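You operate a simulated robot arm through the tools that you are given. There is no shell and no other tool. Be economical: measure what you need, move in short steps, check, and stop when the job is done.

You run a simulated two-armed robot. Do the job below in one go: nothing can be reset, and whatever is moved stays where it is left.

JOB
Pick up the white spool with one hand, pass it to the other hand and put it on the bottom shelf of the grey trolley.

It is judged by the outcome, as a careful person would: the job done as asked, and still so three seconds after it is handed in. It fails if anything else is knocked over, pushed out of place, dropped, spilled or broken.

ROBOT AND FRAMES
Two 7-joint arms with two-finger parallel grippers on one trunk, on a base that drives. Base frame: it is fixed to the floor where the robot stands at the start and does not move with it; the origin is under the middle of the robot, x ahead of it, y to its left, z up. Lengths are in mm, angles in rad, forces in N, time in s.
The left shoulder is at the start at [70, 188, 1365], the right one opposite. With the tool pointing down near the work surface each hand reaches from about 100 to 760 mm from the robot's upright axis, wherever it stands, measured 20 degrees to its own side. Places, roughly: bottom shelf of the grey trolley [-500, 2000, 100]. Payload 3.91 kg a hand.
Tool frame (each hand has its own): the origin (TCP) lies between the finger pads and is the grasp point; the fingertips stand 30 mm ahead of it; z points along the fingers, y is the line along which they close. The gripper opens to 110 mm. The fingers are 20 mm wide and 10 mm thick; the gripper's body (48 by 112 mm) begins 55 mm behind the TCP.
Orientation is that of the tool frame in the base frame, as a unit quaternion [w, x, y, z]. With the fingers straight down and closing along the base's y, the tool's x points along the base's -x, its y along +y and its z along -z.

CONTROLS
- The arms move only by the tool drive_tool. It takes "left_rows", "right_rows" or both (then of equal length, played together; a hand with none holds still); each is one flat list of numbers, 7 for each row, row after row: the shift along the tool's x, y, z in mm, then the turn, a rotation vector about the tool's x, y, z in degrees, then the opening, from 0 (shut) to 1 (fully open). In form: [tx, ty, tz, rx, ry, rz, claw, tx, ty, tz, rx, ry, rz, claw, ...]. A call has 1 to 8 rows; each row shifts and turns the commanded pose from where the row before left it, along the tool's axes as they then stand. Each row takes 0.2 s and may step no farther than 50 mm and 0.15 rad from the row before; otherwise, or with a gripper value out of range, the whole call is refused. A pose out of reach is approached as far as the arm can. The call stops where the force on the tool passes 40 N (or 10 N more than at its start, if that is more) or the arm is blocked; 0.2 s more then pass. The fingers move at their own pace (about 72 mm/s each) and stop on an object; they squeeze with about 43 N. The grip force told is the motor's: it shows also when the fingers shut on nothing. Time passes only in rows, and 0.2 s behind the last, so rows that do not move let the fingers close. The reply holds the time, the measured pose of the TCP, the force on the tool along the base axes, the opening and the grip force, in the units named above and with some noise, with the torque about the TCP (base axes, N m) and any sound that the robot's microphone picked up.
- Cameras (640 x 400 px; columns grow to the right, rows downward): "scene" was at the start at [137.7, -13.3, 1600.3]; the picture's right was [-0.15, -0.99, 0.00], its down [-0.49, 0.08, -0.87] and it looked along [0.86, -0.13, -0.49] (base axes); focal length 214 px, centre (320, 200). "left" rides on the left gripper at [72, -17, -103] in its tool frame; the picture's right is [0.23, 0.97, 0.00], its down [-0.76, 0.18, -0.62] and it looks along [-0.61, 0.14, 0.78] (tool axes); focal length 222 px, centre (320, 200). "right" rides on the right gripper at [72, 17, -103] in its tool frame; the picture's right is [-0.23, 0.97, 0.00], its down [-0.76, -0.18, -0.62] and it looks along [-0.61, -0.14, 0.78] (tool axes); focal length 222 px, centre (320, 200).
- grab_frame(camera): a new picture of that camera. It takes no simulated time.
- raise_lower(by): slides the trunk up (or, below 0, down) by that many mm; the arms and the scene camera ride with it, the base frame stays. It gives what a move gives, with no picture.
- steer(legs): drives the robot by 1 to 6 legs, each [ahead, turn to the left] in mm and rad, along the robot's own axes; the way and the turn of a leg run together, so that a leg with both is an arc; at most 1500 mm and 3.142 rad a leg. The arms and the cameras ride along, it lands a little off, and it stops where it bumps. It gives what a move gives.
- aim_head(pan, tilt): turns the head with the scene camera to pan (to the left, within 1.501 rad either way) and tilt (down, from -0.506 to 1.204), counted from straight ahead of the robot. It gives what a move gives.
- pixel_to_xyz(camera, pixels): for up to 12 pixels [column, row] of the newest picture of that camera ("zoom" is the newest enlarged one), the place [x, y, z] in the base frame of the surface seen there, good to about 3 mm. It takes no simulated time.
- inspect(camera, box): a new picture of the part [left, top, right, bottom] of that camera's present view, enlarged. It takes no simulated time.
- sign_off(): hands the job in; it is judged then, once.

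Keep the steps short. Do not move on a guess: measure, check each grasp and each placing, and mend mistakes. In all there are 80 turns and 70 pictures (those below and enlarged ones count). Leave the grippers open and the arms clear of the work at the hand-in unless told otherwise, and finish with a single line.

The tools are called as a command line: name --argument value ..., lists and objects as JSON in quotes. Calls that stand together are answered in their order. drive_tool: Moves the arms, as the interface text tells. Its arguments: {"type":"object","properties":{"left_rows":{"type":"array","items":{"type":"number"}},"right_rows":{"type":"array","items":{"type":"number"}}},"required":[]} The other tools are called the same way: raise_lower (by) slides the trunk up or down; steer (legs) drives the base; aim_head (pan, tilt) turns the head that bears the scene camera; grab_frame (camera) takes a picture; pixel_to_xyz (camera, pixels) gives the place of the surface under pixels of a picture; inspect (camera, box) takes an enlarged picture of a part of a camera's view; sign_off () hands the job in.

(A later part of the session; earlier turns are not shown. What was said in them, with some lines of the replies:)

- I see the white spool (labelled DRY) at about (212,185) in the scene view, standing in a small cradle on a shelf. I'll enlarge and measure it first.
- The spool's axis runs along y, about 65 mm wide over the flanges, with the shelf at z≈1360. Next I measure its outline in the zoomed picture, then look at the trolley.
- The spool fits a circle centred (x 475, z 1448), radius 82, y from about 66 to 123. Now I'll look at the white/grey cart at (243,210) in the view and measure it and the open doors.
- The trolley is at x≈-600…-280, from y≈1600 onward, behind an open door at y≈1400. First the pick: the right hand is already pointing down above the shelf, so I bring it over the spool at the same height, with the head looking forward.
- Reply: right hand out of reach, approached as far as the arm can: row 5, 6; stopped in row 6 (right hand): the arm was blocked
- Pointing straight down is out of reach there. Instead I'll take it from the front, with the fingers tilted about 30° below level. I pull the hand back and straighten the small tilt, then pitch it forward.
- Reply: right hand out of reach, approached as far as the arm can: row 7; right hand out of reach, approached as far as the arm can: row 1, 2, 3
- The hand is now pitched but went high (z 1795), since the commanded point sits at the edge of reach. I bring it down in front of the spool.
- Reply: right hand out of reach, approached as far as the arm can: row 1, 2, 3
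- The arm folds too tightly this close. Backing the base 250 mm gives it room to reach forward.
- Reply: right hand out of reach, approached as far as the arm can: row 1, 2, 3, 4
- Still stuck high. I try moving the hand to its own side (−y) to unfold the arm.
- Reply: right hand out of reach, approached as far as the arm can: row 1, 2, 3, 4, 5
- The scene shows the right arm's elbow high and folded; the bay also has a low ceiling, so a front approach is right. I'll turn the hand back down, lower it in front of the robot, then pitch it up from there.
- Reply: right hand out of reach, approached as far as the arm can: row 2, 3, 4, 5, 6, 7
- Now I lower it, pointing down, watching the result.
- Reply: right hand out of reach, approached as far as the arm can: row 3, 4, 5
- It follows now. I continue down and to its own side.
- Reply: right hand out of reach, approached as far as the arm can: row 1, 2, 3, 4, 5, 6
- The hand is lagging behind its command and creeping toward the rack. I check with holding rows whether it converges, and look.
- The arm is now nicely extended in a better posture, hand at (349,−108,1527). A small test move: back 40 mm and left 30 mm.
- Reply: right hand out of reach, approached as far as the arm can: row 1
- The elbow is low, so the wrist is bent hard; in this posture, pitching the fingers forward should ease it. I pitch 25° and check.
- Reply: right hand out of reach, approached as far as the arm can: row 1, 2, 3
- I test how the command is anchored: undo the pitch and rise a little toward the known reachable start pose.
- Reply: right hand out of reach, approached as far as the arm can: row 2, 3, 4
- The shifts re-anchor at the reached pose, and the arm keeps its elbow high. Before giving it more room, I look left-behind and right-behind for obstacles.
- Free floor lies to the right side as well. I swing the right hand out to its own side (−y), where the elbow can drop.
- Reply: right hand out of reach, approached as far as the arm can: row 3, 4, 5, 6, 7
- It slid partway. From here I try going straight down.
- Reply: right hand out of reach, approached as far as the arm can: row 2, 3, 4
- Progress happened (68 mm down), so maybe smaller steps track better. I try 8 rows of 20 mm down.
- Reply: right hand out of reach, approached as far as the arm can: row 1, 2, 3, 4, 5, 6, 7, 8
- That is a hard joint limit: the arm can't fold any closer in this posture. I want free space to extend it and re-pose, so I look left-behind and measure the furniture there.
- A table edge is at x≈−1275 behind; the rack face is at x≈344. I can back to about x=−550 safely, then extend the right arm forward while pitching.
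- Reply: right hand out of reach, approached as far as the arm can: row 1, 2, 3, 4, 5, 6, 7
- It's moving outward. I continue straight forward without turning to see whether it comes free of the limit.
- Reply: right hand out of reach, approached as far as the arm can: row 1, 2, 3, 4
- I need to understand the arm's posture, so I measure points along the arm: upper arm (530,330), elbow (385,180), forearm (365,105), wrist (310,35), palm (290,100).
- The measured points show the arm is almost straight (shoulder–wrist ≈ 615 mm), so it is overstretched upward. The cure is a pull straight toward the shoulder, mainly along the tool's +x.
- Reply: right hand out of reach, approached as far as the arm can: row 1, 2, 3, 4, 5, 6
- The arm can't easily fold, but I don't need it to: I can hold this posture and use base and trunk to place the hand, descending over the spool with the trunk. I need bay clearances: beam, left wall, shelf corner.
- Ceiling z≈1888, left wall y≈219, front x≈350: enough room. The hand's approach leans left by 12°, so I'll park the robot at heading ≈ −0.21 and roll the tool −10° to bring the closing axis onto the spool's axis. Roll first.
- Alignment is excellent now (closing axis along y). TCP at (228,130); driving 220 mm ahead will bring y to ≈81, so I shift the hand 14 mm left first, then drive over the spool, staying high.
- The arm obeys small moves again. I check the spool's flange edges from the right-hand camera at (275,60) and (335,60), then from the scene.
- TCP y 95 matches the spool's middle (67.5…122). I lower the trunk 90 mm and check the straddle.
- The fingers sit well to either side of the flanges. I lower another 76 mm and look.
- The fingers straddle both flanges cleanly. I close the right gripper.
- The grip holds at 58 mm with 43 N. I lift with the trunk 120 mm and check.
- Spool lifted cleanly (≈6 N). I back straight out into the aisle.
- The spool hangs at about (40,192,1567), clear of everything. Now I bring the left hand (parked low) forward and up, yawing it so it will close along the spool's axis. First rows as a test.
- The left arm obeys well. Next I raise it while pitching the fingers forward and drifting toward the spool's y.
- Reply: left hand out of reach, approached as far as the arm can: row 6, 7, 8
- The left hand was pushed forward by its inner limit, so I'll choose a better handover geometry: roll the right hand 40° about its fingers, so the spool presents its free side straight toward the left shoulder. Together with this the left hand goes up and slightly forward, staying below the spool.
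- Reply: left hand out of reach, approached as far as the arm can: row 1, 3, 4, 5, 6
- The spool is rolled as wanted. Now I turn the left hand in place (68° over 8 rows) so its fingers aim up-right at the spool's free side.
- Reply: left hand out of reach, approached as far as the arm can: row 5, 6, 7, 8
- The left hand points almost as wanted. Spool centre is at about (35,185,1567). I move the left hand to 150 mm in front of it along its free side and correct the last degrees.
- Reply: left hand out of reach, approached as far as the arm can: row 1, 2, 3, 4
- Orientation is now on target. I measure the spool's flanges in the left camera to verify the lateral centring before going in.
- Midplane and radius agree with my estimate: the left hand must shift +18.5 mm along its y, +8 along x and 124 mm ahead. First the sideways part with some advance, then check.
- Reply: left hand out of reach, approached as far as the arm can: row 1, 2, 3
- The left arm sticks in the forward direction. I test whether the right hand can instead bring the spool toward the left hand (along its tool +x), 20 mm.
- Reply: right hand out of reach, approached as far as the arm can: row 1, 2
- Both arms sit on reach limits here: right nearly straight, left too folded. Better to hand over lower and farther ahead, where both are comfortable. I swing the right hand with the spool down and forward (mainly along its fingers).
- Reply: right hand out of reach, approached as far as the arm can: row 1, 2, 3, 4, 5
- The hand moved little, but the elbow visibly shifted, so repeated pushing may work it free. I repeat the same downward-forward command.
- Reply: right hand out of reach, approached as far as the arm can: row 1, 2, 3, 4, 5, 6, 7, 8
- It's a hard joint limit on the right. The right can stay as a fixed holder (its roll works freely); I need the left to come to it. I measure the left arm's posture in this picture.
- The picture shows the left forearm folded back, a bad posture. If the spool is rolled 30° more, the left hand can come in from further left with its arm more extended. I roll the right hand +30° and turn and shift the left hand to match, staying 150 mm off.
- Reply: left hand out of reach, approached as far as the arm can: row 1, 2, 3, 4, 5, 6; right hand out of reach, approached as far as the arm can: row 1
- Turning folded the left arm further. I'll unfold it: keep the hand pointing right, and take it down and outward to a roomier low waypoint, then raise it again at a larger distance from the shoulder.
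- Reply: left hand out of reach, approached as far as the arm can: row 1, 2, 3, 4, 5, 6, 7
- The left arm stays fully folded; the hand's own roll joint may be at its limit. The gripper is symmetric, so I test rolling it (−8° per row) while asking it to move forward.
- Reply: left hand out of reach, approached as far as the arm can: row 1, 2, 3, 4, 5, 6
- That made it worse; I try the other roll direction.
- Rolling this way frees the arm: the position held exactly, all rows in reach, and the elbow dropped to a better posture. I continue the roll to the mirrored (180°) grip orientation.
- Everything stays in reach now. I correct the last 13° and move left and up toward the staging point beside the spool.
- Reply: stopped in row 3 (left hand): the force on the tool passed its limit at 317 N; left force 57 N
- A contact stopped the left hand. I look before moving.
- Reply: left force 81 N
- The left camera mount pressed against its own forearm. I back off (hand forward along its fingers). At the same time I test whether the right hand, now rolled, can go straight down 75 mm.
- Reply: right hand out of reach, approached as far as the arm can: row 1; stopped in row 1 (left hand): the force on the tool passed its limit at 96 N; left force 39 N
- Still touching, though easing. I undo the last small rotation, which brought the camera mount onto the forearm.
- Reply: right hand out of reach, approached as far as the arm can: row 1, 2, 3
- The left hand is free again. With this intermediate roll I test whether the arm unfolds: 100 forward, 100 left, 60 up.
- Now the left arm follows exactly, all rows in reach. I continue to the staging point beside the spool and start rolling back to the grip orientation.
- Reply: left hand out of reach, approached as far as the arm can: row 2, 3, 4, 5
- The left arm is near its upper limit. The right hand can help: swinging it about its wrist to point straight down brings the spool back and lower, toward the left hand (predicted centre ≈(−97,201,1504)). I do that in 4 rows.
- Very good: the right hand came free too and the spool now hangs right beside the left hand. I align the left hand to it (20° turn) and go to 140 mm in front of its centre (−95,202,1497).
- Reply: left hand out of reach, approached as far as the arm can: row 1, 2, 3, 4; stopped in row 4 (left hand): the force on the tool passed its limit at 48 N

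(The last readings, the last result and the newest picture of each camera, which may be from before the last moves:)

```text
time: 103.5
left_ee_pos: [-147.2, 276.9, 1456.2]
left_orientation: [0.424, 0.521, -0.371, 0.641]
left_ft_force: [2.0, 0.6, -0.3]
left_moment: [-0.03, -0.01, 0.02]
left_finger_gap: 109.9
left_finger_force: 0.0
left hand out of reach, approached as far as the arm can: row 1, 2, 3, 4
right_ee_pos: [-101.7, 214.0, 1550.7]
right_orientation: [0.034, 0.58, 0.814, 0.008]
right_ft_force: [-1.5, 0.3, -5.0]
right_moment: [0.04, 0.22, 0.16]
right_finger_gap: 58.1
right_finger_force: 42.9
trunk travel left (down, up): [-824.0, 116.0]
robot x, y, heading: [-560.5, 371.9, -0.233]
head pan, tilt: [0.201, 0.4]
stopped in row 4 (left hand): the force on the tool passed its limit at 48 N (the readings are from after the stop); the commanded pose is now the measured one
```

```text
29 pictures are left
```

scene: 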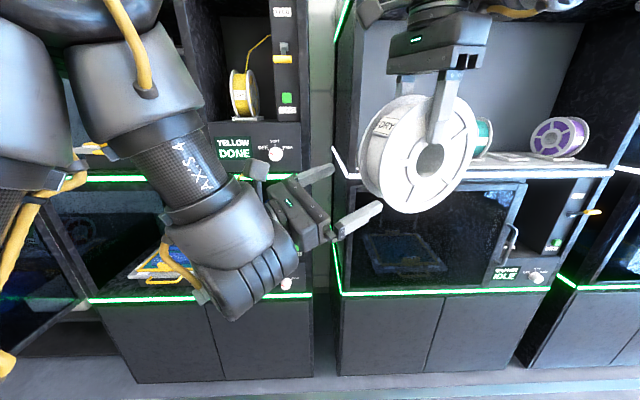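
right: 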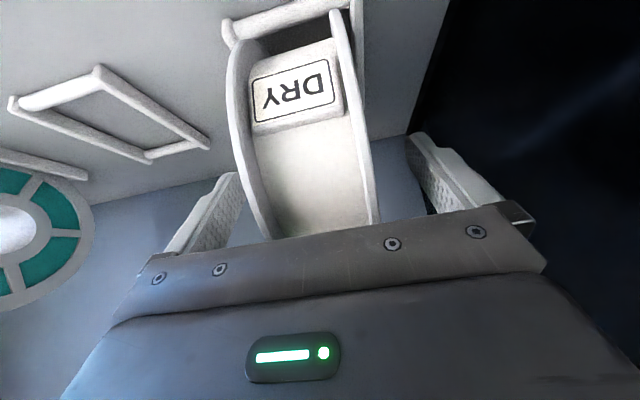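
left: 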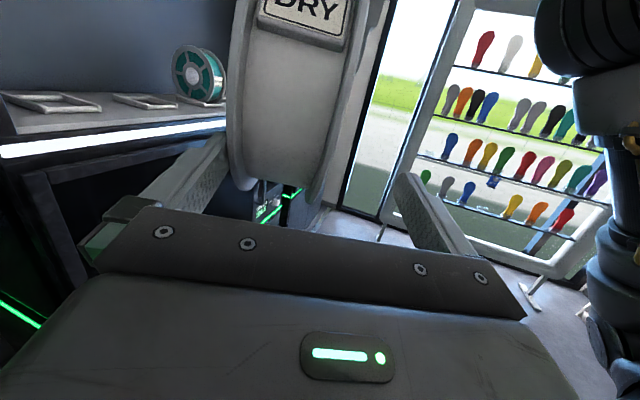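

The left hand already straddles the rim, but one finger touches a flange (hand is off 28 mm along the axis, 37 mm low). The right hand is free now, so I shift the spool instead: −28 along its y, +37 along its z.

drive_tool --right_rows '[0, -9.5, 3, 0, 0, 0, 0, 0, -9.5, 10, 0, 0, 0, 0, 0, -9, 12, 0, 0, 0, 0, 0, 0, 12, 0, 0, 0, 0, 0, 0, 0, 0, 0, 0, 0]'

grab_frame --camera "left"

grab_frame --camera "scene"

```text
time: 104.7
left_ee_pos: [-149.8, 274.4, 1457.0]
left_orientation: [0.423, 0.521, -0.373, 0.641]
left_ft_force: [0.1, -0.4, -0.1]
left_moment: [-0.01, 0.04, 0.01]
left_finger_gap: 110.0
left_finger_force: 0.0
right_ee_pos: [-125.2, 200.5, 1513.4]
right_orientation: [0.034, 0.581, 0.813, 0.01]
right_ft_force: [0.9, -0.5, -5.9]
right_moment: [0.04, 0.03, -0.03]
right_finger_gap: 58.6
right_finger_force: 43.3
trunk travel left (down, up): [-824.0, 116.0]
robot x, y, heading: [-563.9, 374.1, -0.232]
head pan, tilt: [0.201, 0.4]
```

```text
28 pictures are left
```

left: 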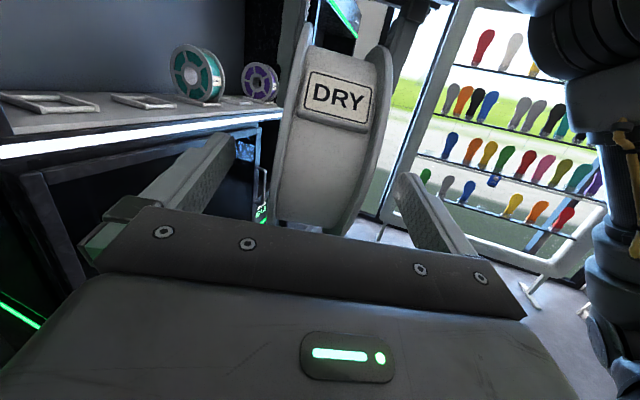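

```text
27 pictures are left
```

scene: 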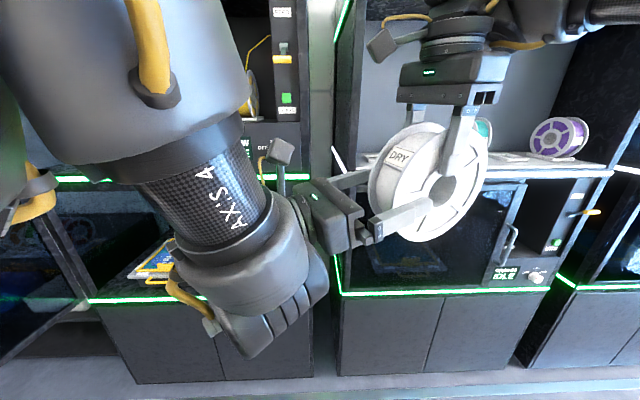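

The spool is centred between the left fingers. I bring it 36 mm deeper into the left hand.

drive_tool --right_rows '[12, -1, 0, 0, 0, 0, 0, 12, -1, 0, 0, 0, 0, 0, 12, -1, 0, 0, 0, 0, 0, 0, 0, 0, 0, 0, 0, 0]'

drive_tool --left_rows '[0, 0, 0, 0, 0, 0, 0.6, 0, 0, 0, 0, 0, 0, 0.4, 0, 0, 0, 0, 0, 0, 0, 0, 0, 0, 0, 0, 0, 0]'

grab_frame --camera "scene"

```text
time: 105.7
left_ee_pos: [-149.7, 274.3, 1456.4]
left_orientation: [0.423, 0.522, -0.373, 0.64]
left_ft_force: [0.1, 0.1, 0.6]
left_moment: [-0.04, -0.01, -0.01]
left_finger_gap: 110.0
left_finger_force: 0.0
right_ee_pos: [-142.6, 229.8, 1516.1]
right_orientation: [0.033, 0.582, 0.812, 0.008]
right_ft_force: [0.0, 0.2, -5.3]
right_moment: [0.01, 0.03, -0.01]
right_finger_gap: 58.2
right_finger_force: 43.5
right hand out of reach, approached as far as the arm can: row 2
trunk travel left (down, up): [-824.0, 116.0]
robot x, y, heading: [-565.7, 372.7, -0.233]
head pan, tilt: [0.201, 0.4]
```

```text
time: 106.5
left_ee_pos: [-152.0, 271.5, 1455.5]
left_orientation: [0.427, 0.52, -0.377, 0.636]
left_ft_force: [-5.2, -2.4, -2.5]
left_moment: [0.69, -0.66, -1.31]
left_finger_gap: 59.2
left_finger_force: 43.1
right_ee_pos: [-141.1, 229.4, 1515.9]
right_orientation: [0.033, 0.582, 0.813, 0.009]
right_ft_force: [4.6, 3.0, 2.7]
right_moment: [-0.15, 0.52, 1.14]
right_finger_gap: 58.0
right_finger_force: 42.7
trunk travel left (down, up): [-824.0, 116.0]
robot x, y, heading: [-560.3, 373.8, -0.235]
head pan, tilt: [0.201, 0.4]
stopped in row 3 (right hand): the force on the tool passed its limit at 46 N (the readings are from after the stop); the commanded pose is now the measured one
```

```text
26 pictures are left
```

scene: 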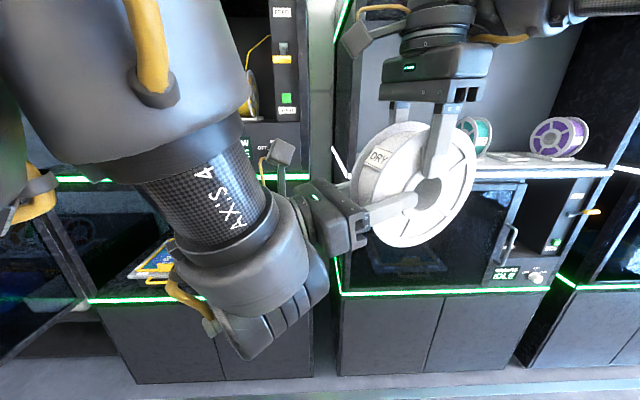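

Both hands hold it (left 59 mm, 43 N). I open the right hand and check that the left keeps it.

drive_tool --right_rows '[0, 0, 0, 0, 0, 0, 0.75, 0, 0, 0, 0, 0, 0, 1, 0, 0, 0, 0, 0, 0, 1, 0, 0, 0, 0, 0, 0, 1]'

drive_tool --right_rows '[0, 0, -25, 0, 0, 0, 1, 0, 0, -30, 0, 0, 0, 1, 0, 0, -30, 0, 0, 0, 1, 0, 0, -30, 0, 0, 0, 1, 0, 0, 0, 0, 0, 0, 1]'

grab_frame --camera "scene"

```text
time: 107.5
left_ee_pos: [-152.7, 272.2, 1455.7]
left_orientation: [0.427, 0.519, -0.376, 0.638]
left_ft_force: [-0.2, -0.1, 0.2]
left_moment: [0.32, 0.13, 0.02]
left_finger_gap: 57.7
left_finger_force: 42.9
right_ee_pos: [-141.4, 229.6, 1516.5]
right_orientation: [0.034, 0.583, 0.812, 0.009]
right_ft_force: [-0.3, -1.1, -0.3]
right_moment: [0.01, 0.04, -0.01]
right_finger_gap: 110.1
right_finger_force: 0.0
trunk travel left (down, up): [-824.0, 116.0]
robot x, y, heading: [-566.6, 373.5, -0.23]
head pan, tilt: [0.201, 0.4]
```

```text
time: 108.7
left_ee_pos: [-152.9, 273.1, 1455.5]
left_orientation: [0.426, 0.52, -0.377, 0.637]
left_ft_force: [-0.1, -0.7, -0.8]
left_moment: [0.33, 0.13, -0.01]
left_finger_gap: 57.6
left_finger_force: 42.6
right_ee_pos: [-149.6, 232.1, 1629.8]
right_orientation: [0.035, 0.583, 0.812, 0.009]
right_ft_force: [-0.1, 0.3, -0.5]
right_moment: [0.0, -0.03, -0.02]
right_finger_gap: 109.9
right_finger_force: 0.1
trunk travel left (down, up): [-824.0, 116.0]
robot x, y, heading: [-565.5, 373.1, -0.227]
head pan, tilt: [0.201, 0.4]
```

```text
25 pictures are left
```

scene: 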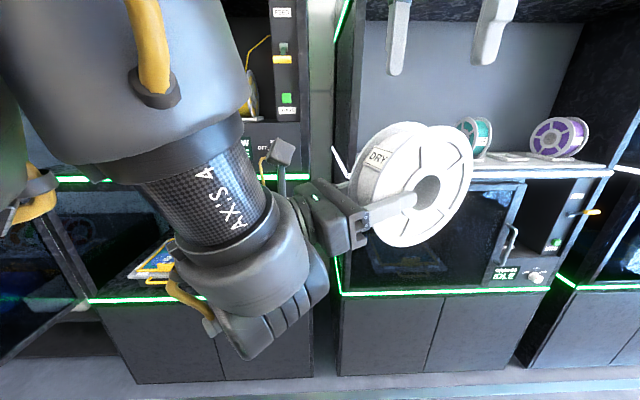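

Handover done: the left hand holds the spool alone. Now I drive: turn left, pass along the aisle clear of the door (x −350, y 1400), to the trolley's −x side at about (−1350,1950), facing it.

steer --legs '[[0, 2.13], [700, 0], [0, 0.22], [1072, 0], [0, -2.12]]'

aim_head --pan -0.2 --tilt 0.75

grab_frame --camera "scene"

```text
time: 128.5
left_ee_pos: [-921.5, 1936.7, 1455.5]
left_orientation: [0.35, 0.56, -0.313, 0.682]
left_ft_force: [-0.5, 1.9, 0.2]
left_moment: [0.27, 0.19, -0.02]
left_finger_gap: 57.8
left_finger_force: 43.1
right_ee_pos: [-911.8, 1898.0, 1629.4]
right_orientation: [0.033, 0.486, 0.873, 0.013]
right_ft_force: [-0.5, -0.5, 0.2]
right_moment: [-0.01, -0.01, -0.01]
right_finger_gap: 110.1
right_finger_force: 0.1
trunk travel left (down, up): [-824.0, 116.0]
robot x, y, heading: [-1345.2, 1938.4, -0.001]
head pan, tilt: [0.201, 0.4]
```

```text
time: 129.4
left_ee_pos: [-922.4, 1936.7, 1455.8]
left_orientation: [0.35, 0.561, -0.313, 0.682]
left_ft_force: [-1.0, 0.3, -0.2]
left_moment: [0.27, 0.19, -0.02]
left_finger_gap: 57.9
left_finger_force: 43.0
right_ee_pos: [-912.4, 1896.0, 1629.3]
right_orientation: [0.033, 0.485, 0.874, 0.013]
right_ft_force: [0.2, 0.5, 0.6]
right_moment: [-0.03, 0.0, 0.0]
right_finger_gap: 110.1
right_finger_force: 0.0
trunk travel left (down, up): [-824.0, 116.0]
robot x, y, heading: [-1344.8, 1941.0, 0.008]
head pan, tilt: [-0.201, 0.75]
```

```text
24 pictures are left
```

scene: 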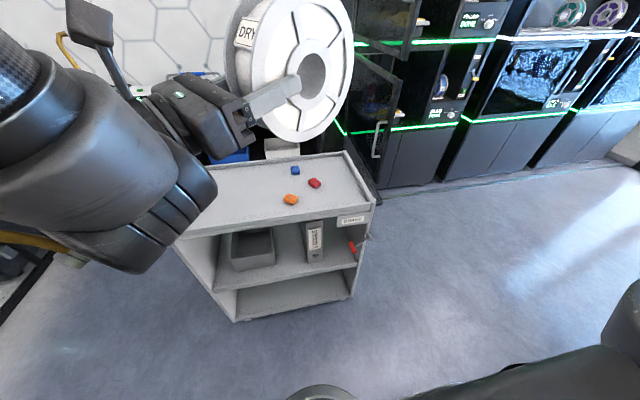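

The trolley is open on this side: the bottom shelf is empty, middle holds a bin and a box, and a red-handled tool hangs at the near end. I measure the shelves.

inspect --camera "scene" --box '[160, 150, 400, 330]'

pixel_to_xyz --camera "scene" --pixels '[[240, 318], [352, 294], [350, 272], [236, 290], [280, 295], [320, 285], [228, 235], [372, 208], [300, 275], [360, 245], [250, 300], [345, 285]]'

```text
2.22 times, centred on (280, 240) of scene
```

zoom: 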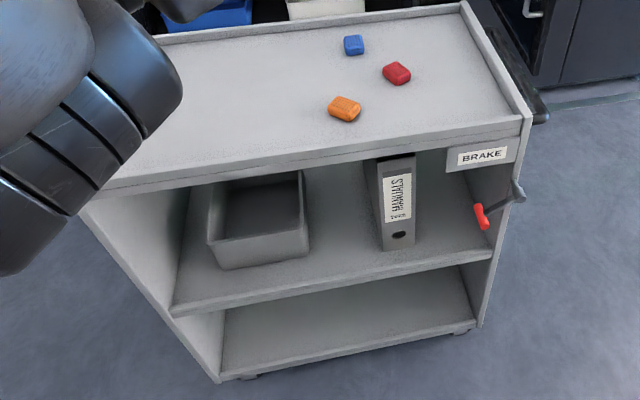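

```text
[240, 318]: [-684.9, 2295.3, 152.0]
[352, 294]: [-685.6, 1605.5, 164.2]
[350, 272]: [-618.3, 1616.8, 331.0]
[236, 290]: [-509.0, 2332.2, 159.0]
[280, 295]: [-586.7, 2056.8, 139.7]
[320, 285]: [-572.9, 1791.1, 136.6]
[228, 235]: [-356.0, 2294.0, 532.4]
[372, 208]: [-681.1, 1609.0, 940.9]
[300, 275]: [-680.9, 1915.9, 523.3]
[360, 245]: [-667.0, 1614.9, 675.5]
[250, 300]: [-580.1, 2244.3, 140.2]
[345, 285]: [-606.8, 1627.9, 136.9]
```

Bottom shelf surface z≈139, with a lip at x≈−685 up to ≈160; middle shelf edge at z≈523; it spans y≈1617–2330. I'll lay the spool flat so it cannot roll: roll the left hand −90°. Meanwhile the empty right hand draws back out of the way.

drive_tool --left_rows '[0, 0, 0, 0, 0, -8.2, 0, 0, 0, 0, 0, 0, -8.2, 0, 0, 0, 0, 0, 0, -8.2, 0, 0, 0, 0, 0, 0, -8.2, 0, 0, 0, 0, 0, 0, -8.2, 0, 0, 0, 0, 0, 0, -8.2, 0, 0, 0, 0, 0, 0, -8.2, 0, 0, 0, 0, 0, 0, -8.2, 0]' --right_rows '[-9.5, -20.5, 0, 0, 0, 0, 1, -9.5, -20.5, 0, 0, 0, 0, 1, -9.5, -20.5, 0, 0, 0, 0, 1, -9.5, -20.5, 0, 0, 0, 0, 1, -9.5, -20.5, 0, 0, 0, 0, 1, -9.5, -20.5, 0, 0, 0, 0, 1, -9.5, -20.5, 0, 0, 0, 0, 1, -9.5, -20.5, 0, 0, 0, 0, 1]'

drive_tool --left_rows '[0, 0, 0, 0, 0, -8.2, 0, 0, 0, 0, 0, 0, -8.2, 0, 0, 0, 0, 0, 0, -8, 0, 0, 0, 0, 0, 0, 0, 0]'

raise_lower --by -400

grab_frame --camera "scene"

```text
time: 131.2
left_ee_pos: [-921.1, 1931.4, 1456.1]
left_orientation: [0.666, 0.638, 0.041, 0.384]
left_ft_force: [0.4, -0.3, -5.7]
left_moment: [0.27, 0.18, 0.0]
left_finger_gap: 57.8
left_finger_force: 43.2
right_ee_pos: [-991.6, 1763.2, 1599.4]
right_orientation: [0.031, 0.487, 0.873, 0.015]
right_ft_force: [-0.5, 0.2, -0.8]
right_moment: [-0.01, 0.02, 0.02]
right_finger_gap: 109.9
right_finger_force: 0.0
right hand out of reach, approached as far as the arm can: row 6, 7, 8
trunk travel left (down, up): [-824.0, 116.0]
robot x, y, heading: [-1343.6, 1935.5, 0.003]
head pan, tilt: [-0.201, 0.75]
```

```text
time: 132.2
left_ee_pos: [-919.9, 1929.0, 1442.5]
left_orientation: [0.737, 0.608, 0.172, 0.241]
left_ft_force: [-0.6, -0.1, -7.3]
left_moment: [0.29, 0.13, 0.03]
left_finger_gap: 57.8
left_finger_force: 43.0
left hand out of reach, approached as far as the arm can: row 3
right_ee_pos: [-991.6, 1764.1, 1600.0]
right_orientation: [0.032, 0.485, 0.874, 0.013]
right_ft_force: [0.1, -0.6, -0.1]
right_moment: [0.01, 0.02, -0.01]
right_finger_gap: 109.9
right_finger_force: 0.2
trunk travel left (down, up): [-824.0, 116.0]
robot x, y, heading: [-1346.8, 1932.7, 0.005]
head pan, tilt: [-0.201, 0.75]
```

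```text
time: 136.0
left_ee_pos: [-920.4, 1929.1, 1044.7]
left_orientation: [0.737, 0.608, 0.171, 0.241]
left_ft_force: [0.8, -0.4, -6.5]
left_moment: [0.3, 0.14, 0.03]
left_finger_gap: 58.0
left_finger_force: 43.0
right_ee_pos: [-992.0, 1763.2, 1199.9]
right_orientation: [0.032, 0.485, 0.874, 0.014]
right_ft_force: [-1.1, -0.6, -0.4]
right_moment: [-0.01, -0.01, 0.0]
right_finger_gap: 110.1
right_finger_force: 0.1
trunk travel left (down, up): [-424.0, 516.0]
robot x, y, heading: [-1348.0, 1939.3, 0.007]
head pan, tilt: [-0.201, 0.75]
```

```text
22 pictures are left
```

scene: 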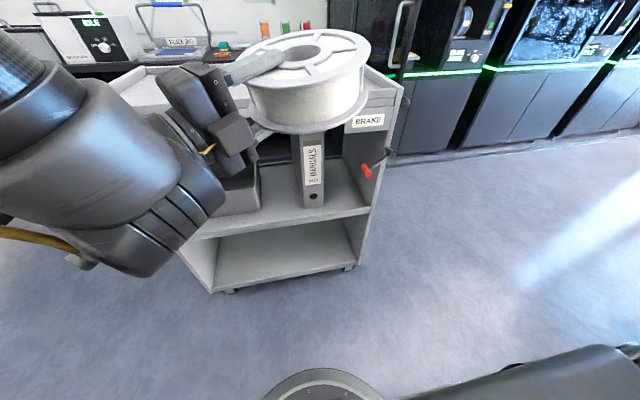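

The spool is flat now. I back off 150 mm for room, then in one sweep turn the left hand to point straight ahead (12° nose-down) while moving it forward, left and 330 mm down.

steer --legs '[[-150, 0]]'

drive_tool --left_rows '[23.6, -41.5, -7.6, 2.87, 7.03, -0.29, 0, 24.4, -41.6, -2.6, 2.87, 7.03, -0.29, 0, 24.6, -41.5, 2.5, 2.87, 7.03, -0.29, 0, 24.2, -41.2, 7.6, 2.87, 7.03, -0.29, 0, 23.2, -40.5, 12.6, 2.87, 7.03, -0.29, 0, 21.6, -39.6, 17.3, 2.87, 7.03, -0.29, 0, 19.3, -38.6, 21.8, 2.87, 7.03, -0.29, 0, 16.6, -37.3, 25.9, 2.87, 7.03, -0.29, 0]'

grab_frame --camera "scene"

```text
time: 137.4
left_ee_pos: [-1069.5, 1928.6, 1045.0]
left_orientation: [0.736, 0.608, 0.172, 0.244]
left_ft_force: [-0.5, 0.3, -6.3]
left_moment: [0.31, 0.18, 0.06]
left_finger_gap: 58.2
left_finger_force: 43.1
right_ee_pos: [-1141.4, 1764.4, 1201.1]
right_orientation: [0.032, 0.484, 0.874, 0.015]
right_ft_force: [0.2, 0.2, 0.3]
right_moment: [-0.01, -0.04, -0.02]
right_finger_gap: 109.8
right_finger_force: 0.0
trunk travel left (down, up): [-424.0, 516.0]
robot x, y, heading: [-1494.7, 1934.3, 0.009]
head pan, tilt: [-0.201, 0.75]
```

```text
time: 139.2
left_ee_pos: [-899.1, 2039.2, 713.4]
left_orientation: [0.441, 0.548, 0.552, 0.447]
left_ft_force: [-0.5, -0.3, -5.5]
left_moment: [0.05, 0.33, 0.01]
left_finger_gap: 57.8
left_finger_force: 43.2
right_ee_pos: [-1138.9, 1765.5, 1199.2]
right_orientation: [0.031, 0.483, 0.875, 0.014]
right_ft_force: [0.2, 0.6, 0.5]
right_moment: [0.02, 0.0, 0.02]
right_finger_gap: 110.1
right_finger_force: 0.0
trunk travel left (down, up): [-424.0, 516.0]
robot x, y, heading: [-1495.0, 1933.4, 0.006]
head pan, tilt: [-0.201, 0.75]
```

```text
21 pictures are left
```

scene: 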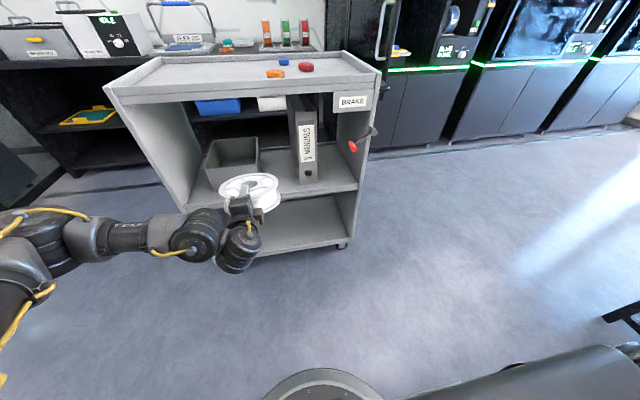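

The arm followed exactly: hand level ahead, spool flat. Now lower the trunk fully, tip 4° more nose-down and bring the hand to about z 240 for entry.

raise_lower --by -424

drive_tool --left_rows '[0, -24, 5, 2, 0, 0, 0, 0, -24, 6, 2, 0, 0, 0, 0, 0, 0, 0, 0, 0, 0]'

aim_head --pan 0.1 --tilt 0.45

grab_frame --camera "scene"

```text
refused: -424 is not a number from -400 to 400
```

```text
time: 140.0
left_ee_pos: [-898.4, 2038.4, 665.0]
left_orientation: [0.423, 0.563, 0.567, 0.427]
left_ft_force: [0.1, 0.8, -6.1]
left_moment: [0.05, 0.33, 0.02]
left_finger_gap: 58.1
left_finger_force: 42.9
right_ee_pos: [-1140.5, 1764.9, 1199.3]
right_orientation: [0.031, 0.483, 0.875, 0.013]
right_ft_force: [-0.3, -0.5, 0.0]
right_moment: [0.0, 0.01, 0.01]
right_finger_gap: 109.9
right_finger_force: 0.0
trunk travel left (down, up): [-424.0, 516.0]
robot x, y, heading: [-1497.3, 1939.7, 0.005]
head pan, tilt: [-0.201, 0.75]
```

```text
time: 140.8
left_ee_pos: [-899.5, 2039.6, 666.0]
left_orientation: [0.423, 0.563, 0.567, 0.427]
left_ft_force: [-0.3, -0.3, -5.7]
left_moment: [0.05, 0.33, -0.02]
left_finger_gap: 58.1
left_finger_force: 43.0
right_ee_pos: [-1139.6, 1764.9, 1198.9]
right_orientation: [0.032, 0.484, 0.875, 0.014]
right_ft_force: [-0.2, 0.3, -0.7]
right_moment: [-0.01, 0.02, 0.03]
right_finger_gap: 110.3
right_finger_force: 0.0
trunk travel left (down, up): [-424.0, 516.0]
robot x, y, heading: [-1497.3, 1939.3, 0.008]
head pan, tilt: [0.099, 0.45]
```

```text
20 pictures are left
```

scene: 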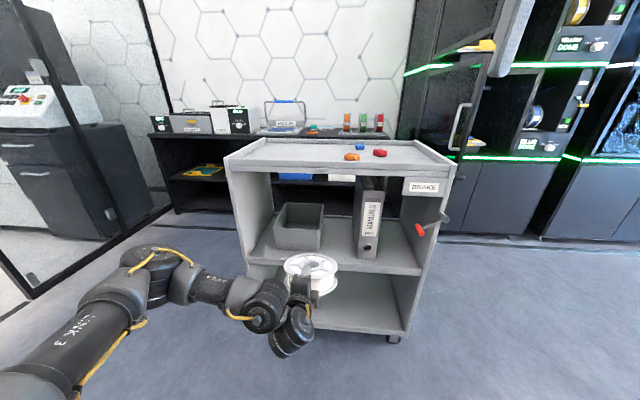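

The trunk move must be split. Before that I measure the lowest parts of the wrist (290,345) to make sure they clear floor and shelf, plus shelf edges.

pixel_to_xyz --camera "scene" --pixels '[[290, 352], [300, 325], [265, 320], [150, 295], [310, 325], [370, 328], [370, 270], [405, 330], [330, 300], [312, 270]]'

raise_lower --by -300

grab_frame --camera "scene"

```text
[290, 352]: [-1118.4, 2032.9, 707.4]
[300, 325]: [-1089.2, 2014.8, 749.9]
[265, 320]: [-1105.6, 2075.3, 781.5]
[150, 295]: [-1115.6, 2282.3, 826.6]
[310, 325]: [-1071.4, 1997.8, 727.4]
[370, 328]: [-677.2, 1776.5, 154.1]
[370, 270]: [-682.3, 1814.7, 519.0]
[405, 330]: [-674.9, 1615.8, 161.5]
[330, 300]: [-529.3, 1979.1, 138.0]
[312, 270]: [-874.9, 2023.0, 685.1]
```

```text
time: 143.8
left_ee_pos: [-897.8, 2037.9, 364.3]
left_orientation: [0.423, 0.563, 0.567, 0.427]
left_ft_force: [-0.2, 0.0, -5.7]
left_moment: [0.03, 0.32, 0.0]
left_finger_gap: 57.8
left_finger_force: 42.7
right_ee_pos: [-1139.1, 1764.7, 900.2]
right_orientation: [0.031, 0.484, 0.875, 0.013]
right_ft_force: [0.2, -0.5, -1.1]
right_moment: [0.02, 0.02, -0.01]
right_finger_gap: 110.0
right_finger_force: 0.0
trunk travel left (down, up): [-124.0, 816.0]
robot x, y, heading: [-1495.3, 1934.4, 0.008]
head pan, tilt: [0.099, 0.45]
```

```text
19 pictures are left
```

scene: 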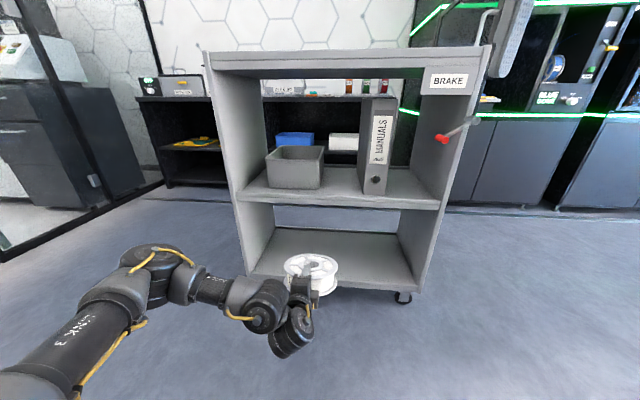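

The wrist's lowest part stays 40 mm above the grip point, so it's safe. I lower 118 mm more (TCP ≈246), then drive 200 mm ahead and look.

raise_lower --by -118

steer --legs '[[190, 0]]'

inspect --camera "scene" --box '[200, 150, 460, 350]'

grab_frame --camera "left"

```text
time: 145.3
left_ee_pos: [-900.1, 2038.7, 245.9]
left_orientation: [0.423, 0.563, 0.567, 0.427]
left_ft_force: [-1.0, 0.4, -5.6]
left_moment: [0.02, 0.33, 0.03]
left_finger_gap: 57.8
left_finger_force: 42.6
right_ee_pos: [-1139.7, 1764.4, 782.2]
right_orientation: [0.031, 0.482, 0.875, 0.013]
right_ft_force: [-0.5, -0.2, 0.0]
right_moment: [-0.01, -0.03, 0.03]
right_finger_gap: 110.0
right_finger_force: 0.0
trunk travel left (down, up): [-6.0, 934.0]
robot x, y, heading: [-1496.3, 1940.2, 0.007]
head pan, tilt: [0.099, 0.45]
```

```text
time: 146.8
left_ee_pos: [-709.4, 2039.2, 245.8]
left_orientation: [0.423, 0.564, 0.567, 0.426]
left_ft_force: [-0.4, 0.5, -5.8]
left_moment: [0.02, 0.39, 0.02]
left_finger_gap: 57.9
left_finger_force: 43.1
right_ee_pos: [-951.4, 1764.8, 782.5]
right_orientation: [0.032, 0.484, 0.874, 0.013]
right_ft_force: [-0.1, 0.5, 0.4]
right_moment: [0.0, 0.0, 0.0]
right_finger_gap: 110.0
right_finger_force: 0.1
trunk travel left (down, up): [-6.0, 934.0]
robot x, y, heading: [-1305.5, 1936.6, 0.004]
head pan, tilt: [0.099, 0.45]
```

```text
2.00 times, centred on (330, 250) of scene
```

zoom: 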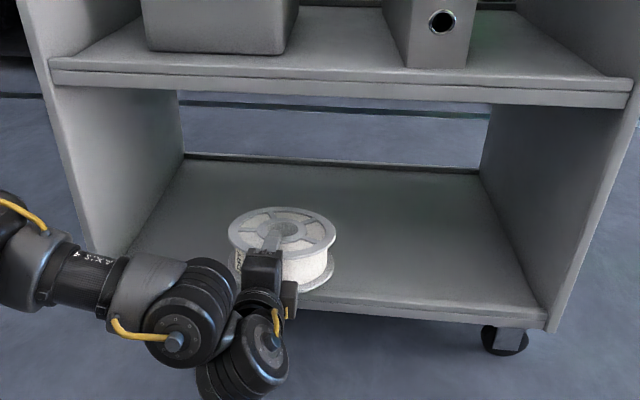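

```text
17 pictures are left
```

left: 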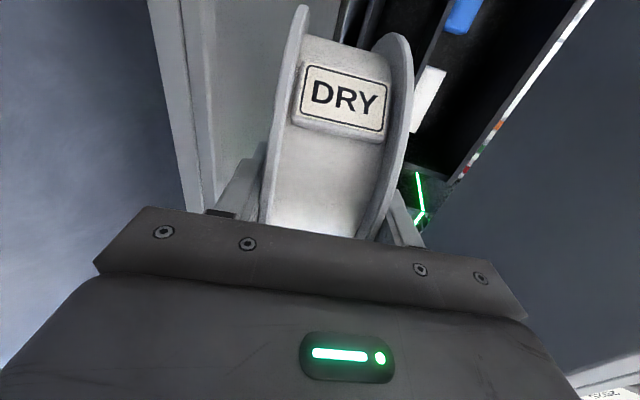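

Clear entry over the lip. I drive the last 110 mm in, then lower gently toward contact (expected near TCP z 204).

steer --legs '[[110, 0]]'

drive_tool --left_rows '[0, -11.5, 3.3, 0, 0, 0, 0, 0, -11.5, 3.3, 0, 0, 0, 0, 0, -11.5, 3.3, 0, 0, 0, 0, 0, -4, 1, 0, 0, 0, 0, 0, 0, 0, 0, 0, 0, 0]'

inspect --camera "scene" --box '[220, 170, 460, 370]'

```text
time: 148.0
left_ee_pos: [-599.3, 2040.4, 246.7]
left_orientation: [0.424, 0.563, 0.567, 0.427]
left_ft_force: [0.2, -0.6, -5.6]
left_moment: [0.08, 0.34, 0.0]
left_finger_gap: 58.1
left_finger_force: 43.5
right_ee_pos: [-839.7, 1766.7, 783.1]
right_orientation: [0.031, 0.484, 0.875, 0.014]
right_ft_force: [-0.6, -0.7, 0.3]
right_moment: [0.0, 0.0, 0.0]
right_finger_gap: 109.9
right_finger_force: 0.0
trunk travel left (down, up): [-6.0, 934.0]
robot x, y, heading: [-1196.3, 1939.4, 0.01]
head pan, tilt: [0.099, 0.45]
```

```text
time: 149.2
left_ee_pos: [-599.8, 2041.3, 205.8]
left_orientation: [0.423, 0.562, 0.567, 0.428]
left_ft_force: [-1.2, -0.4, -1.6]
left_moment: [0.03, -0.11, -0.04]
left_finger_gap: 57.8
left_finger_force: 42.9
right_ee_pos: [-841.2, 1767.3, 781.8]
right_orientation: [0.032, 0.483, 0.875, 0.014]
right_ft_force: [0.3, -0.4, -0.3]
right_moment: [-0.02, 0.0, -0.01]
right_finger_gap: 110.0
right_finger_force: 0.0
trunk travel left (down, up): [-6.0, 934.0]
robot x, y, heading: [-1197.5, 1938.6, 0.013]
head pan, tilt: [0.099, 0.45]
```

```text
2.00 times, centred on (340, 270) of scene
```

zoom: 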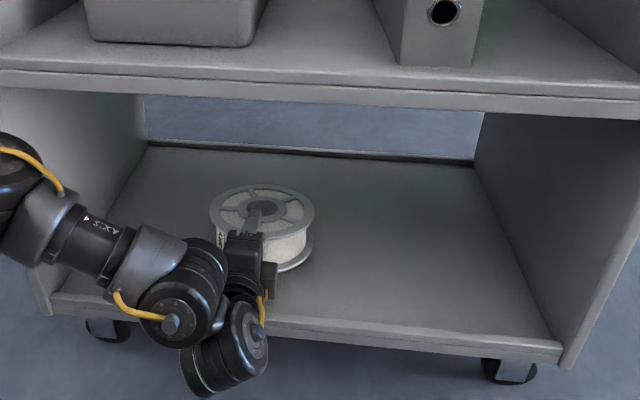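

Far rim is touching down (load on the wrist dropped from 5.7 to 1.6 N). I open part way (0.73), so the lower finger doesn't hit the shelf, and check.

drive_tool --left_rows '[0, 0, 0, 0, 0, 0, 0.58, 0, 0, 0, 0, 0, 0, 0.66, 0, 0, 0, 0, 0, 0, 0.73, 0, 0, 0, 0, 0, 0, 0.73]'

inspect --camera "scene" --box '[220, 190, 420, 350]'

grab_frame --camera "left"

```text
time: 150.2
left_ee_pos: [-598.5, 2040.6, 205.1]
left_orientation: [0.422, 0.564, 0.567, 0.427]
left_ft_force: [0.8, 0.4, -2.9]
left_moment: [0.05, -0.12, 0.03]
left_finger_gap: 81.4
left_finger_force: 1.1
right_ee_pos: [-840.5, 1767.0, 782.2]
right_orientation: [0.032, 0.483, 0.875, 0.013]
right_ft_force: [0.3, 0.8, -0.4]
right_moment: [-0.03, 0.03, 0.01]
right_finger_gap: 110.1
right_finger_force: 0.0
trunk travel left (down, up): [-6.0, 934.0]
robot x, y, heading: [-1198.0, 1938.1, 0.009]
head pan, tilt: [0.099, 0.45]
```

```text
2.50 times, centred on (320, 270) of scene
```

zoom: 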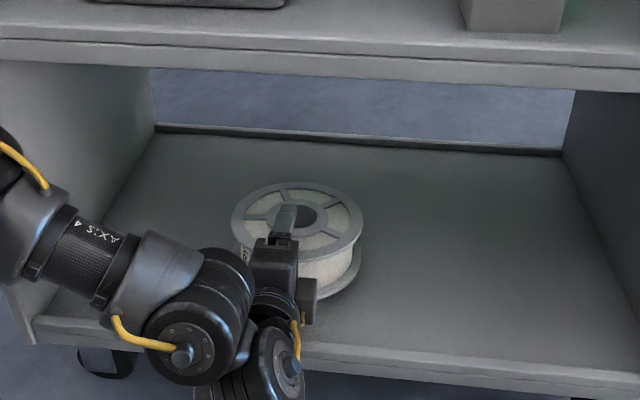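

```text
14 pictures are left
```

left: 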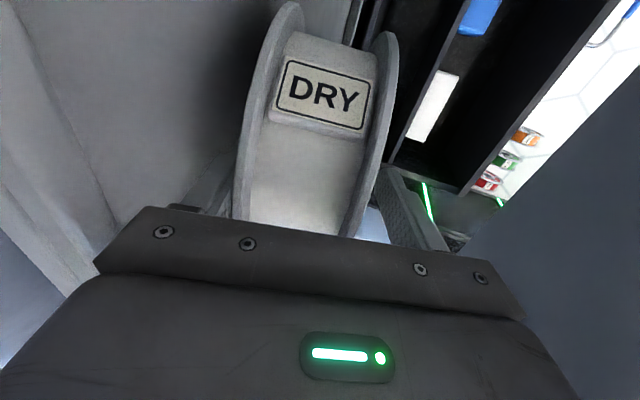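

The spool now rests on the shelf and the lower finger. I slide the fingers straight back 70 mm to let its near edge down.

drive_tool --left_rows '[0, -3.6, -12.5, 0, 0, 0, 0.73, 0, -3.6, -12.5, 0, 0, 0, 0.73, 0, -3.6, -12.5, 0, 0, 0, 0.73, 0, -3.6, -12.5, 0, 0, 0, 0.73, 0, -3.6, -12.5, 0, 0, 0, 0.73, 0, -1, -5, 0, 0, 0, 0.73]'

grab_frame --camera "left"

inspect --camera "scene" --box '[220, 190, 420, 350]'

```text
time: 151.6
left_ee_pos: [-669.2, 2039.7, 206.6]
left_orientation: [0.422, 0.563, 0.567, 0.428]
left_ft_force: [6.5, 0.6, 0.9]
left_moment: [0.06, -0.42, 0.08]
left_finger_gap: 78.9
left_finger_force: 0.1
right_ee_pos: [-841.0, 1766.3, 782.1]
right_orientation: [0.032, 0.483, 0.875, 0.015]
right_ft_force: [0.4, 0.0, 0.7]
right_moment: [0.03, 0.01, 0.03]
right_finger_gap: 110.2
right_finger_force: 0.1
trunk travel left (down, up): [-6.0, 934.0]
robot x, y, heading: [-1195.8, 1938.9, 0.006]
head pan, tilt: [0.099, 0.45]
```

```text
13 pictures are left
```

left: 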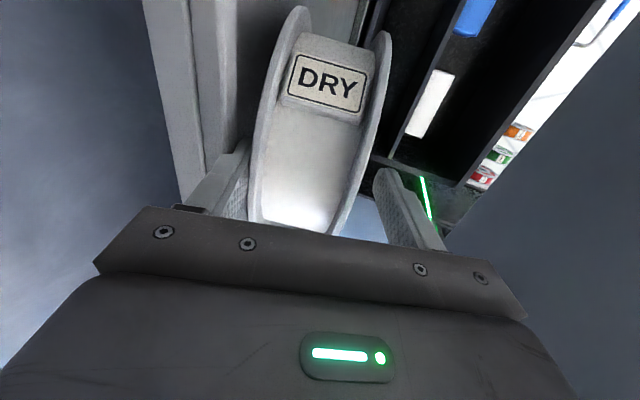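

```text
2.50 times, centred on (320, 270) of scene
```

zoom: 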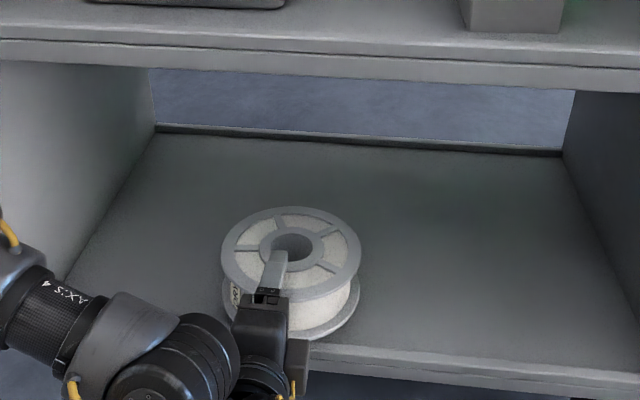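

The spool was dragged along toward the lip (6.5 N pull). I measure where it sits now.

pixel_to_xyz --camera "zoom" --pixels '[[295, 210], [228, 250], [357, 255], [300, 290], [355, 305], [300, 335], [320, 362], [252, 365], [275, 265], [420, 300]]'

```text
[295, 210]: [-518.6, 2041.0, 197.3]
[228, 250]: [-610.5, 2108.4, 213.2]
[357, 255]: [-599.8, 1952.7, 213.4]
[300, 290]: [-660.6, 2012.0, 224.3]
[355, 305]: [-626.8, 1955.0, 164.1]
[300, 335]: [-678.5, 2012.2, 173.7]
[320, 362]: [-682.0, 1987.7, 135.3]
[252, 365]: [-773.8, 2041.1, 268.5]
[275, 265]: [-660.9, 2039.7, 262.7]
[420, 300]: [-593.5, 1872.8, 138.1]
```

The near rim was dragged over the lip, since the nearly level finger grips by friction. I'll regrip, lift, carry it 110 mm deeper, and pitch the hand to about 30° so the spool slides off the finger instead; then touch down.

drive_tool --left_rows '[0, 0, 0, 0, 0, 0, 0, 0, 0, 0, 0, 0, 0, 0, 0, 24, -7, 0, 0, 0, 0, 0, 19, -5.5, 0, 0, 0, 0, 0, 10, 35.5, 0, 0, 0, 0, 0, 10, 35.5, 0, 0, 0, 0, 0, 10, 35.5, 0, 0, 0, 0, 0, 0, 0, 7, 0, 0, 0]'

drive_tool --left_rows '[0, 0, 0, 7, 0, 0, 0, 0, -5, 3, 0, 0, 0, 0, 0, 0, 0, 0, 0, 0, 0]'

inspect --camera "scene" --box '[220, 190, 420, 350]'

```text
time: 153.4
left_ee_pos: [-557.7, 2040.9, 251.3]
left_orientation: [0.387, 0.589, 0.592, 0.392]
left_ft_force: [-0.3, -0.2, -4.7]
left_moment: [0.02, 0.44, 0.0]
left_finger_gap: 57.9
left_finger_force: 43.3
right_ee_pos: [-841.1, 1766.8, 782.4]
right_orientation: [0.032, 0.483, 0.875, 0.014]
right_ft_force: [0.0, -0.2, 0.3]
right_moment: [0.02, 0.0, -0.01]
right_finger_gap: 109.8
right_finger_force: 0.1
trunk travel left (down, up): [-6.0, 934.0]
robot x, y, heading: [-1195.9, 1943.0, 0.005]
head pan, tilt: [0.099, 0.45]
```

```text
time: 154.2
left_ee_pos: [-557.3, 2041.7, 246.4]
left_orientation: [0.352, 0.61, 0.614, 0.356]
left_ft_force: [-3.5, -0.7, 4.4]
left_moment: [0.04, -0.46, -0.07]
left_finger_gap: 57.6
left_finger_force: 43.2
right_ee_pos: [-841.6, 1767.0, 781.9]
right_orientation: [0.031, 0.483, 0.875, 0.015]
right_ft_force: [0.1, 0.5, 0.2]
right_moment: [0.0, 0.0, 0.0]
right_finger_gap: 109.9
right_finger_force: 0.1
trunk travel left (down, up): [-6.0, 934.0]
robot x, y, heading: [-1194.9, 1938.0, 0.008]
head pan, tilt: [0.099, 0.45]
```

```text
2.50 times, centred on (320, 270) of scene
```

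zoom: 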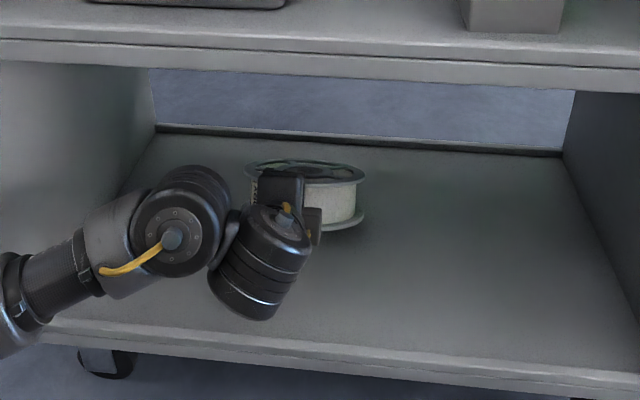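

Touchdown is confirmed (load reversed to +4 N). Now I open fully and draw the fingers back and slightly down so the spool slides off.

drive_tool --left_rows '[0, 0, 0, 0, 0, 0, 0.7, 0, 0, 0, 0, 0, 0, 0.85, 0, 0, 0, 0, 0, 0, 1, 0, -10.9, -8.7, 0, 0, 0, 1, 0, -10.9, -8.7, 0, 0, 0, 1, 0, -10.9, -8.7, 0, 0, 0, 1, 0, -10.9, -8.7, 0, 0, 0, 1, 0, -10.9, -8.7, 0, 0, 0, 1]'

inspect --camera "scene" --box '[220, 190, 420, 350]'

grab_frame --camera "left"

pixel_to_xyz --camera "left" --pixels '[[320, 100], [300, 60], [340, 60], [310, 180], [370, 60], [280, 60], [320, 30]]'

```text
time: 156.0
left_ee_pos: [-625.0, 2041.2, 219.2]
left_orientation: [0.352, 0.61, 0.615, 0.355]
left_ft_force: [-0.4, -0.6, -0.5]
left_moment: [0.0, -0.01, 0.03]
left_finger_gap: 110.0
left_finger_force: 0.1
right_ee_pos: [-841.1, 1766.5, 782.8]
right_orientation: [0.031, 0.483, 0.875, 0.015]
right_ft_force: [-0.3, 0.7, 0.1]
right_moment: [-0.01, 0.03, 0.0]
right_finger_gap: 109.8
right_finger_force: 0.0
trunk travel left (down, up): [-6.0, 934.0]
robot x, y, heading: [-1196.4, 1938.5, 0.006]
head pan, tilt: [0.099, 0.45]
```

```text
2.50 times, centred on (320, 270) of scene
```

zoom: 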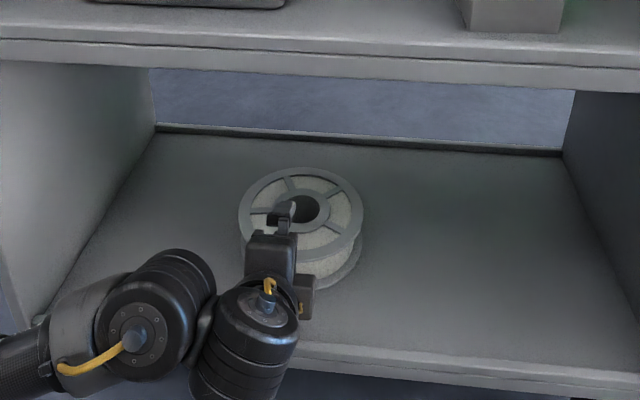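

```text
9 pictures are left
```

left: 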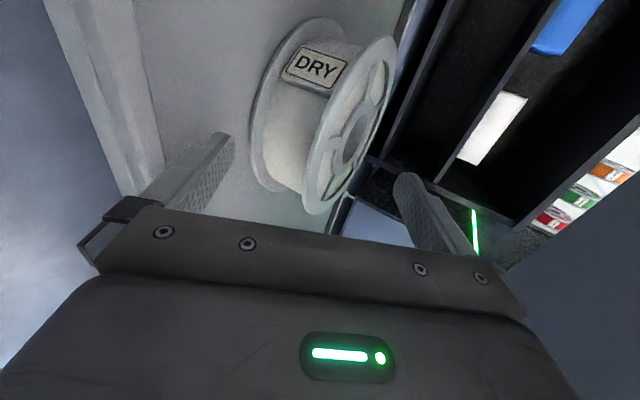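

```text
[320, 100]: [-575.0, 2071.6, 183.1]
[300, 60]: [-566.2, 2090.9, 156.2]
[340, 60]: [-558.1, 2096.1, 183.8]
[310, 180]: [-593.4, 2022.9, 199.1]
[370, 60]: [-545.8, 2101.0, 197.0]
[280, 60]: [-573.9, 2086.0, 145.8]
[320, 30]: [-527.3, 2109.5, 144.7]
```

The spool has dropped flat on the shelf (top at z≈197–199 all round) and the hand reads no load. I raise the hand 45 mm, back the robot out 320 mm, and check.

drive_tool --left_rows '[0, 19, -11.2, 0, 0, 0, 1, 0, 19, -11.2, 0, 0, 0, 1, 0, 0, 0, 0, 0, 0, 1]'

steer --legs '[[-320, 0]]'

grab_frame --camera "scene"

inspect --camera "scene" --box '[230, 150, 430, 310]'

```text
time: 156.8
left_ee_pos: [-624.5, 2041.1, 263.0]
left_orientation: [0.35, 0.611, 0.615, 0.356]
left_ft_force: [0.2, 0.7, 0.7]
left_moment: [-0.04, -0.01, 0.0]
left_finger_gap: 110.0
left_finger_force: 0.0
right_ee_pos: [-841.3, 1767.5, 782.3]
right_orientation: [0.031, 0.484, 0.874, 0.014]
right_ft_force: [-0.8, -0.5, 0.1]
right_moment: [0.0, 0.02, 0.01]
right_finger_gap: 110.2
right_finger_force: 0.2
trunk travel left (down, up): [-6.0, 934.0]
robot x, y, heading: [-1194.9, 1940.7, 0.008]
head pan, tilt: [0.099, 0.45]
```

```text
time: 158.9
left_ee_pos: [-942.1, 2039.9, 262.0]
left_orientation: [0.351, 0.612, 0.613, 0.354]
left_ft_force: [0.1, 0.1, -0.3]
left_moment: [-0.01, -0.01, 0.02]
left_finger_gap: 110.1
left_finger_force: 0.0
right_ee_pos: [-1160.5, 1763.4, 782.5]
right_orientation: [0.032, 0.483, 0.875, 0.015]
right_ft_force: [-0.5, -0.4, -0.9]
right_moment: [-0.01, 0.01, -0.02]
right_finger_gap: 110.0
right_finger_force: 0.0
trunk travel left (down, up): [-6.0, 934.0]
robot x, y, heading: [-1515.1, 1936.8, 0.01]
head pan, tilt: [0.099, 0.45]
```

```text
8 pictures are left
```

scene: 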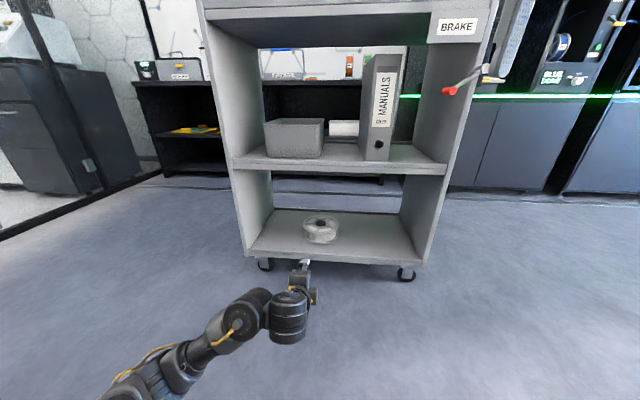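

```text
2.50 times, centred on (330, 230) of scene
```

zoom: 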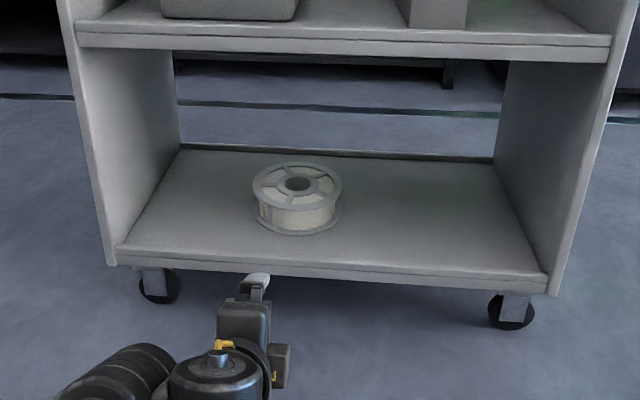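

The white spool lies flat in the middle of the trolley's bottom shelf. Bin, box and trolley are where they were, and both grippers are open and clear, so I hand in.

sign_off

```text
The job is handed in.
```

The right hand picked up the white spool and passed it to the left hand, which laid it flat on the bottom shelf of the grey trolley; nothing else was moved.
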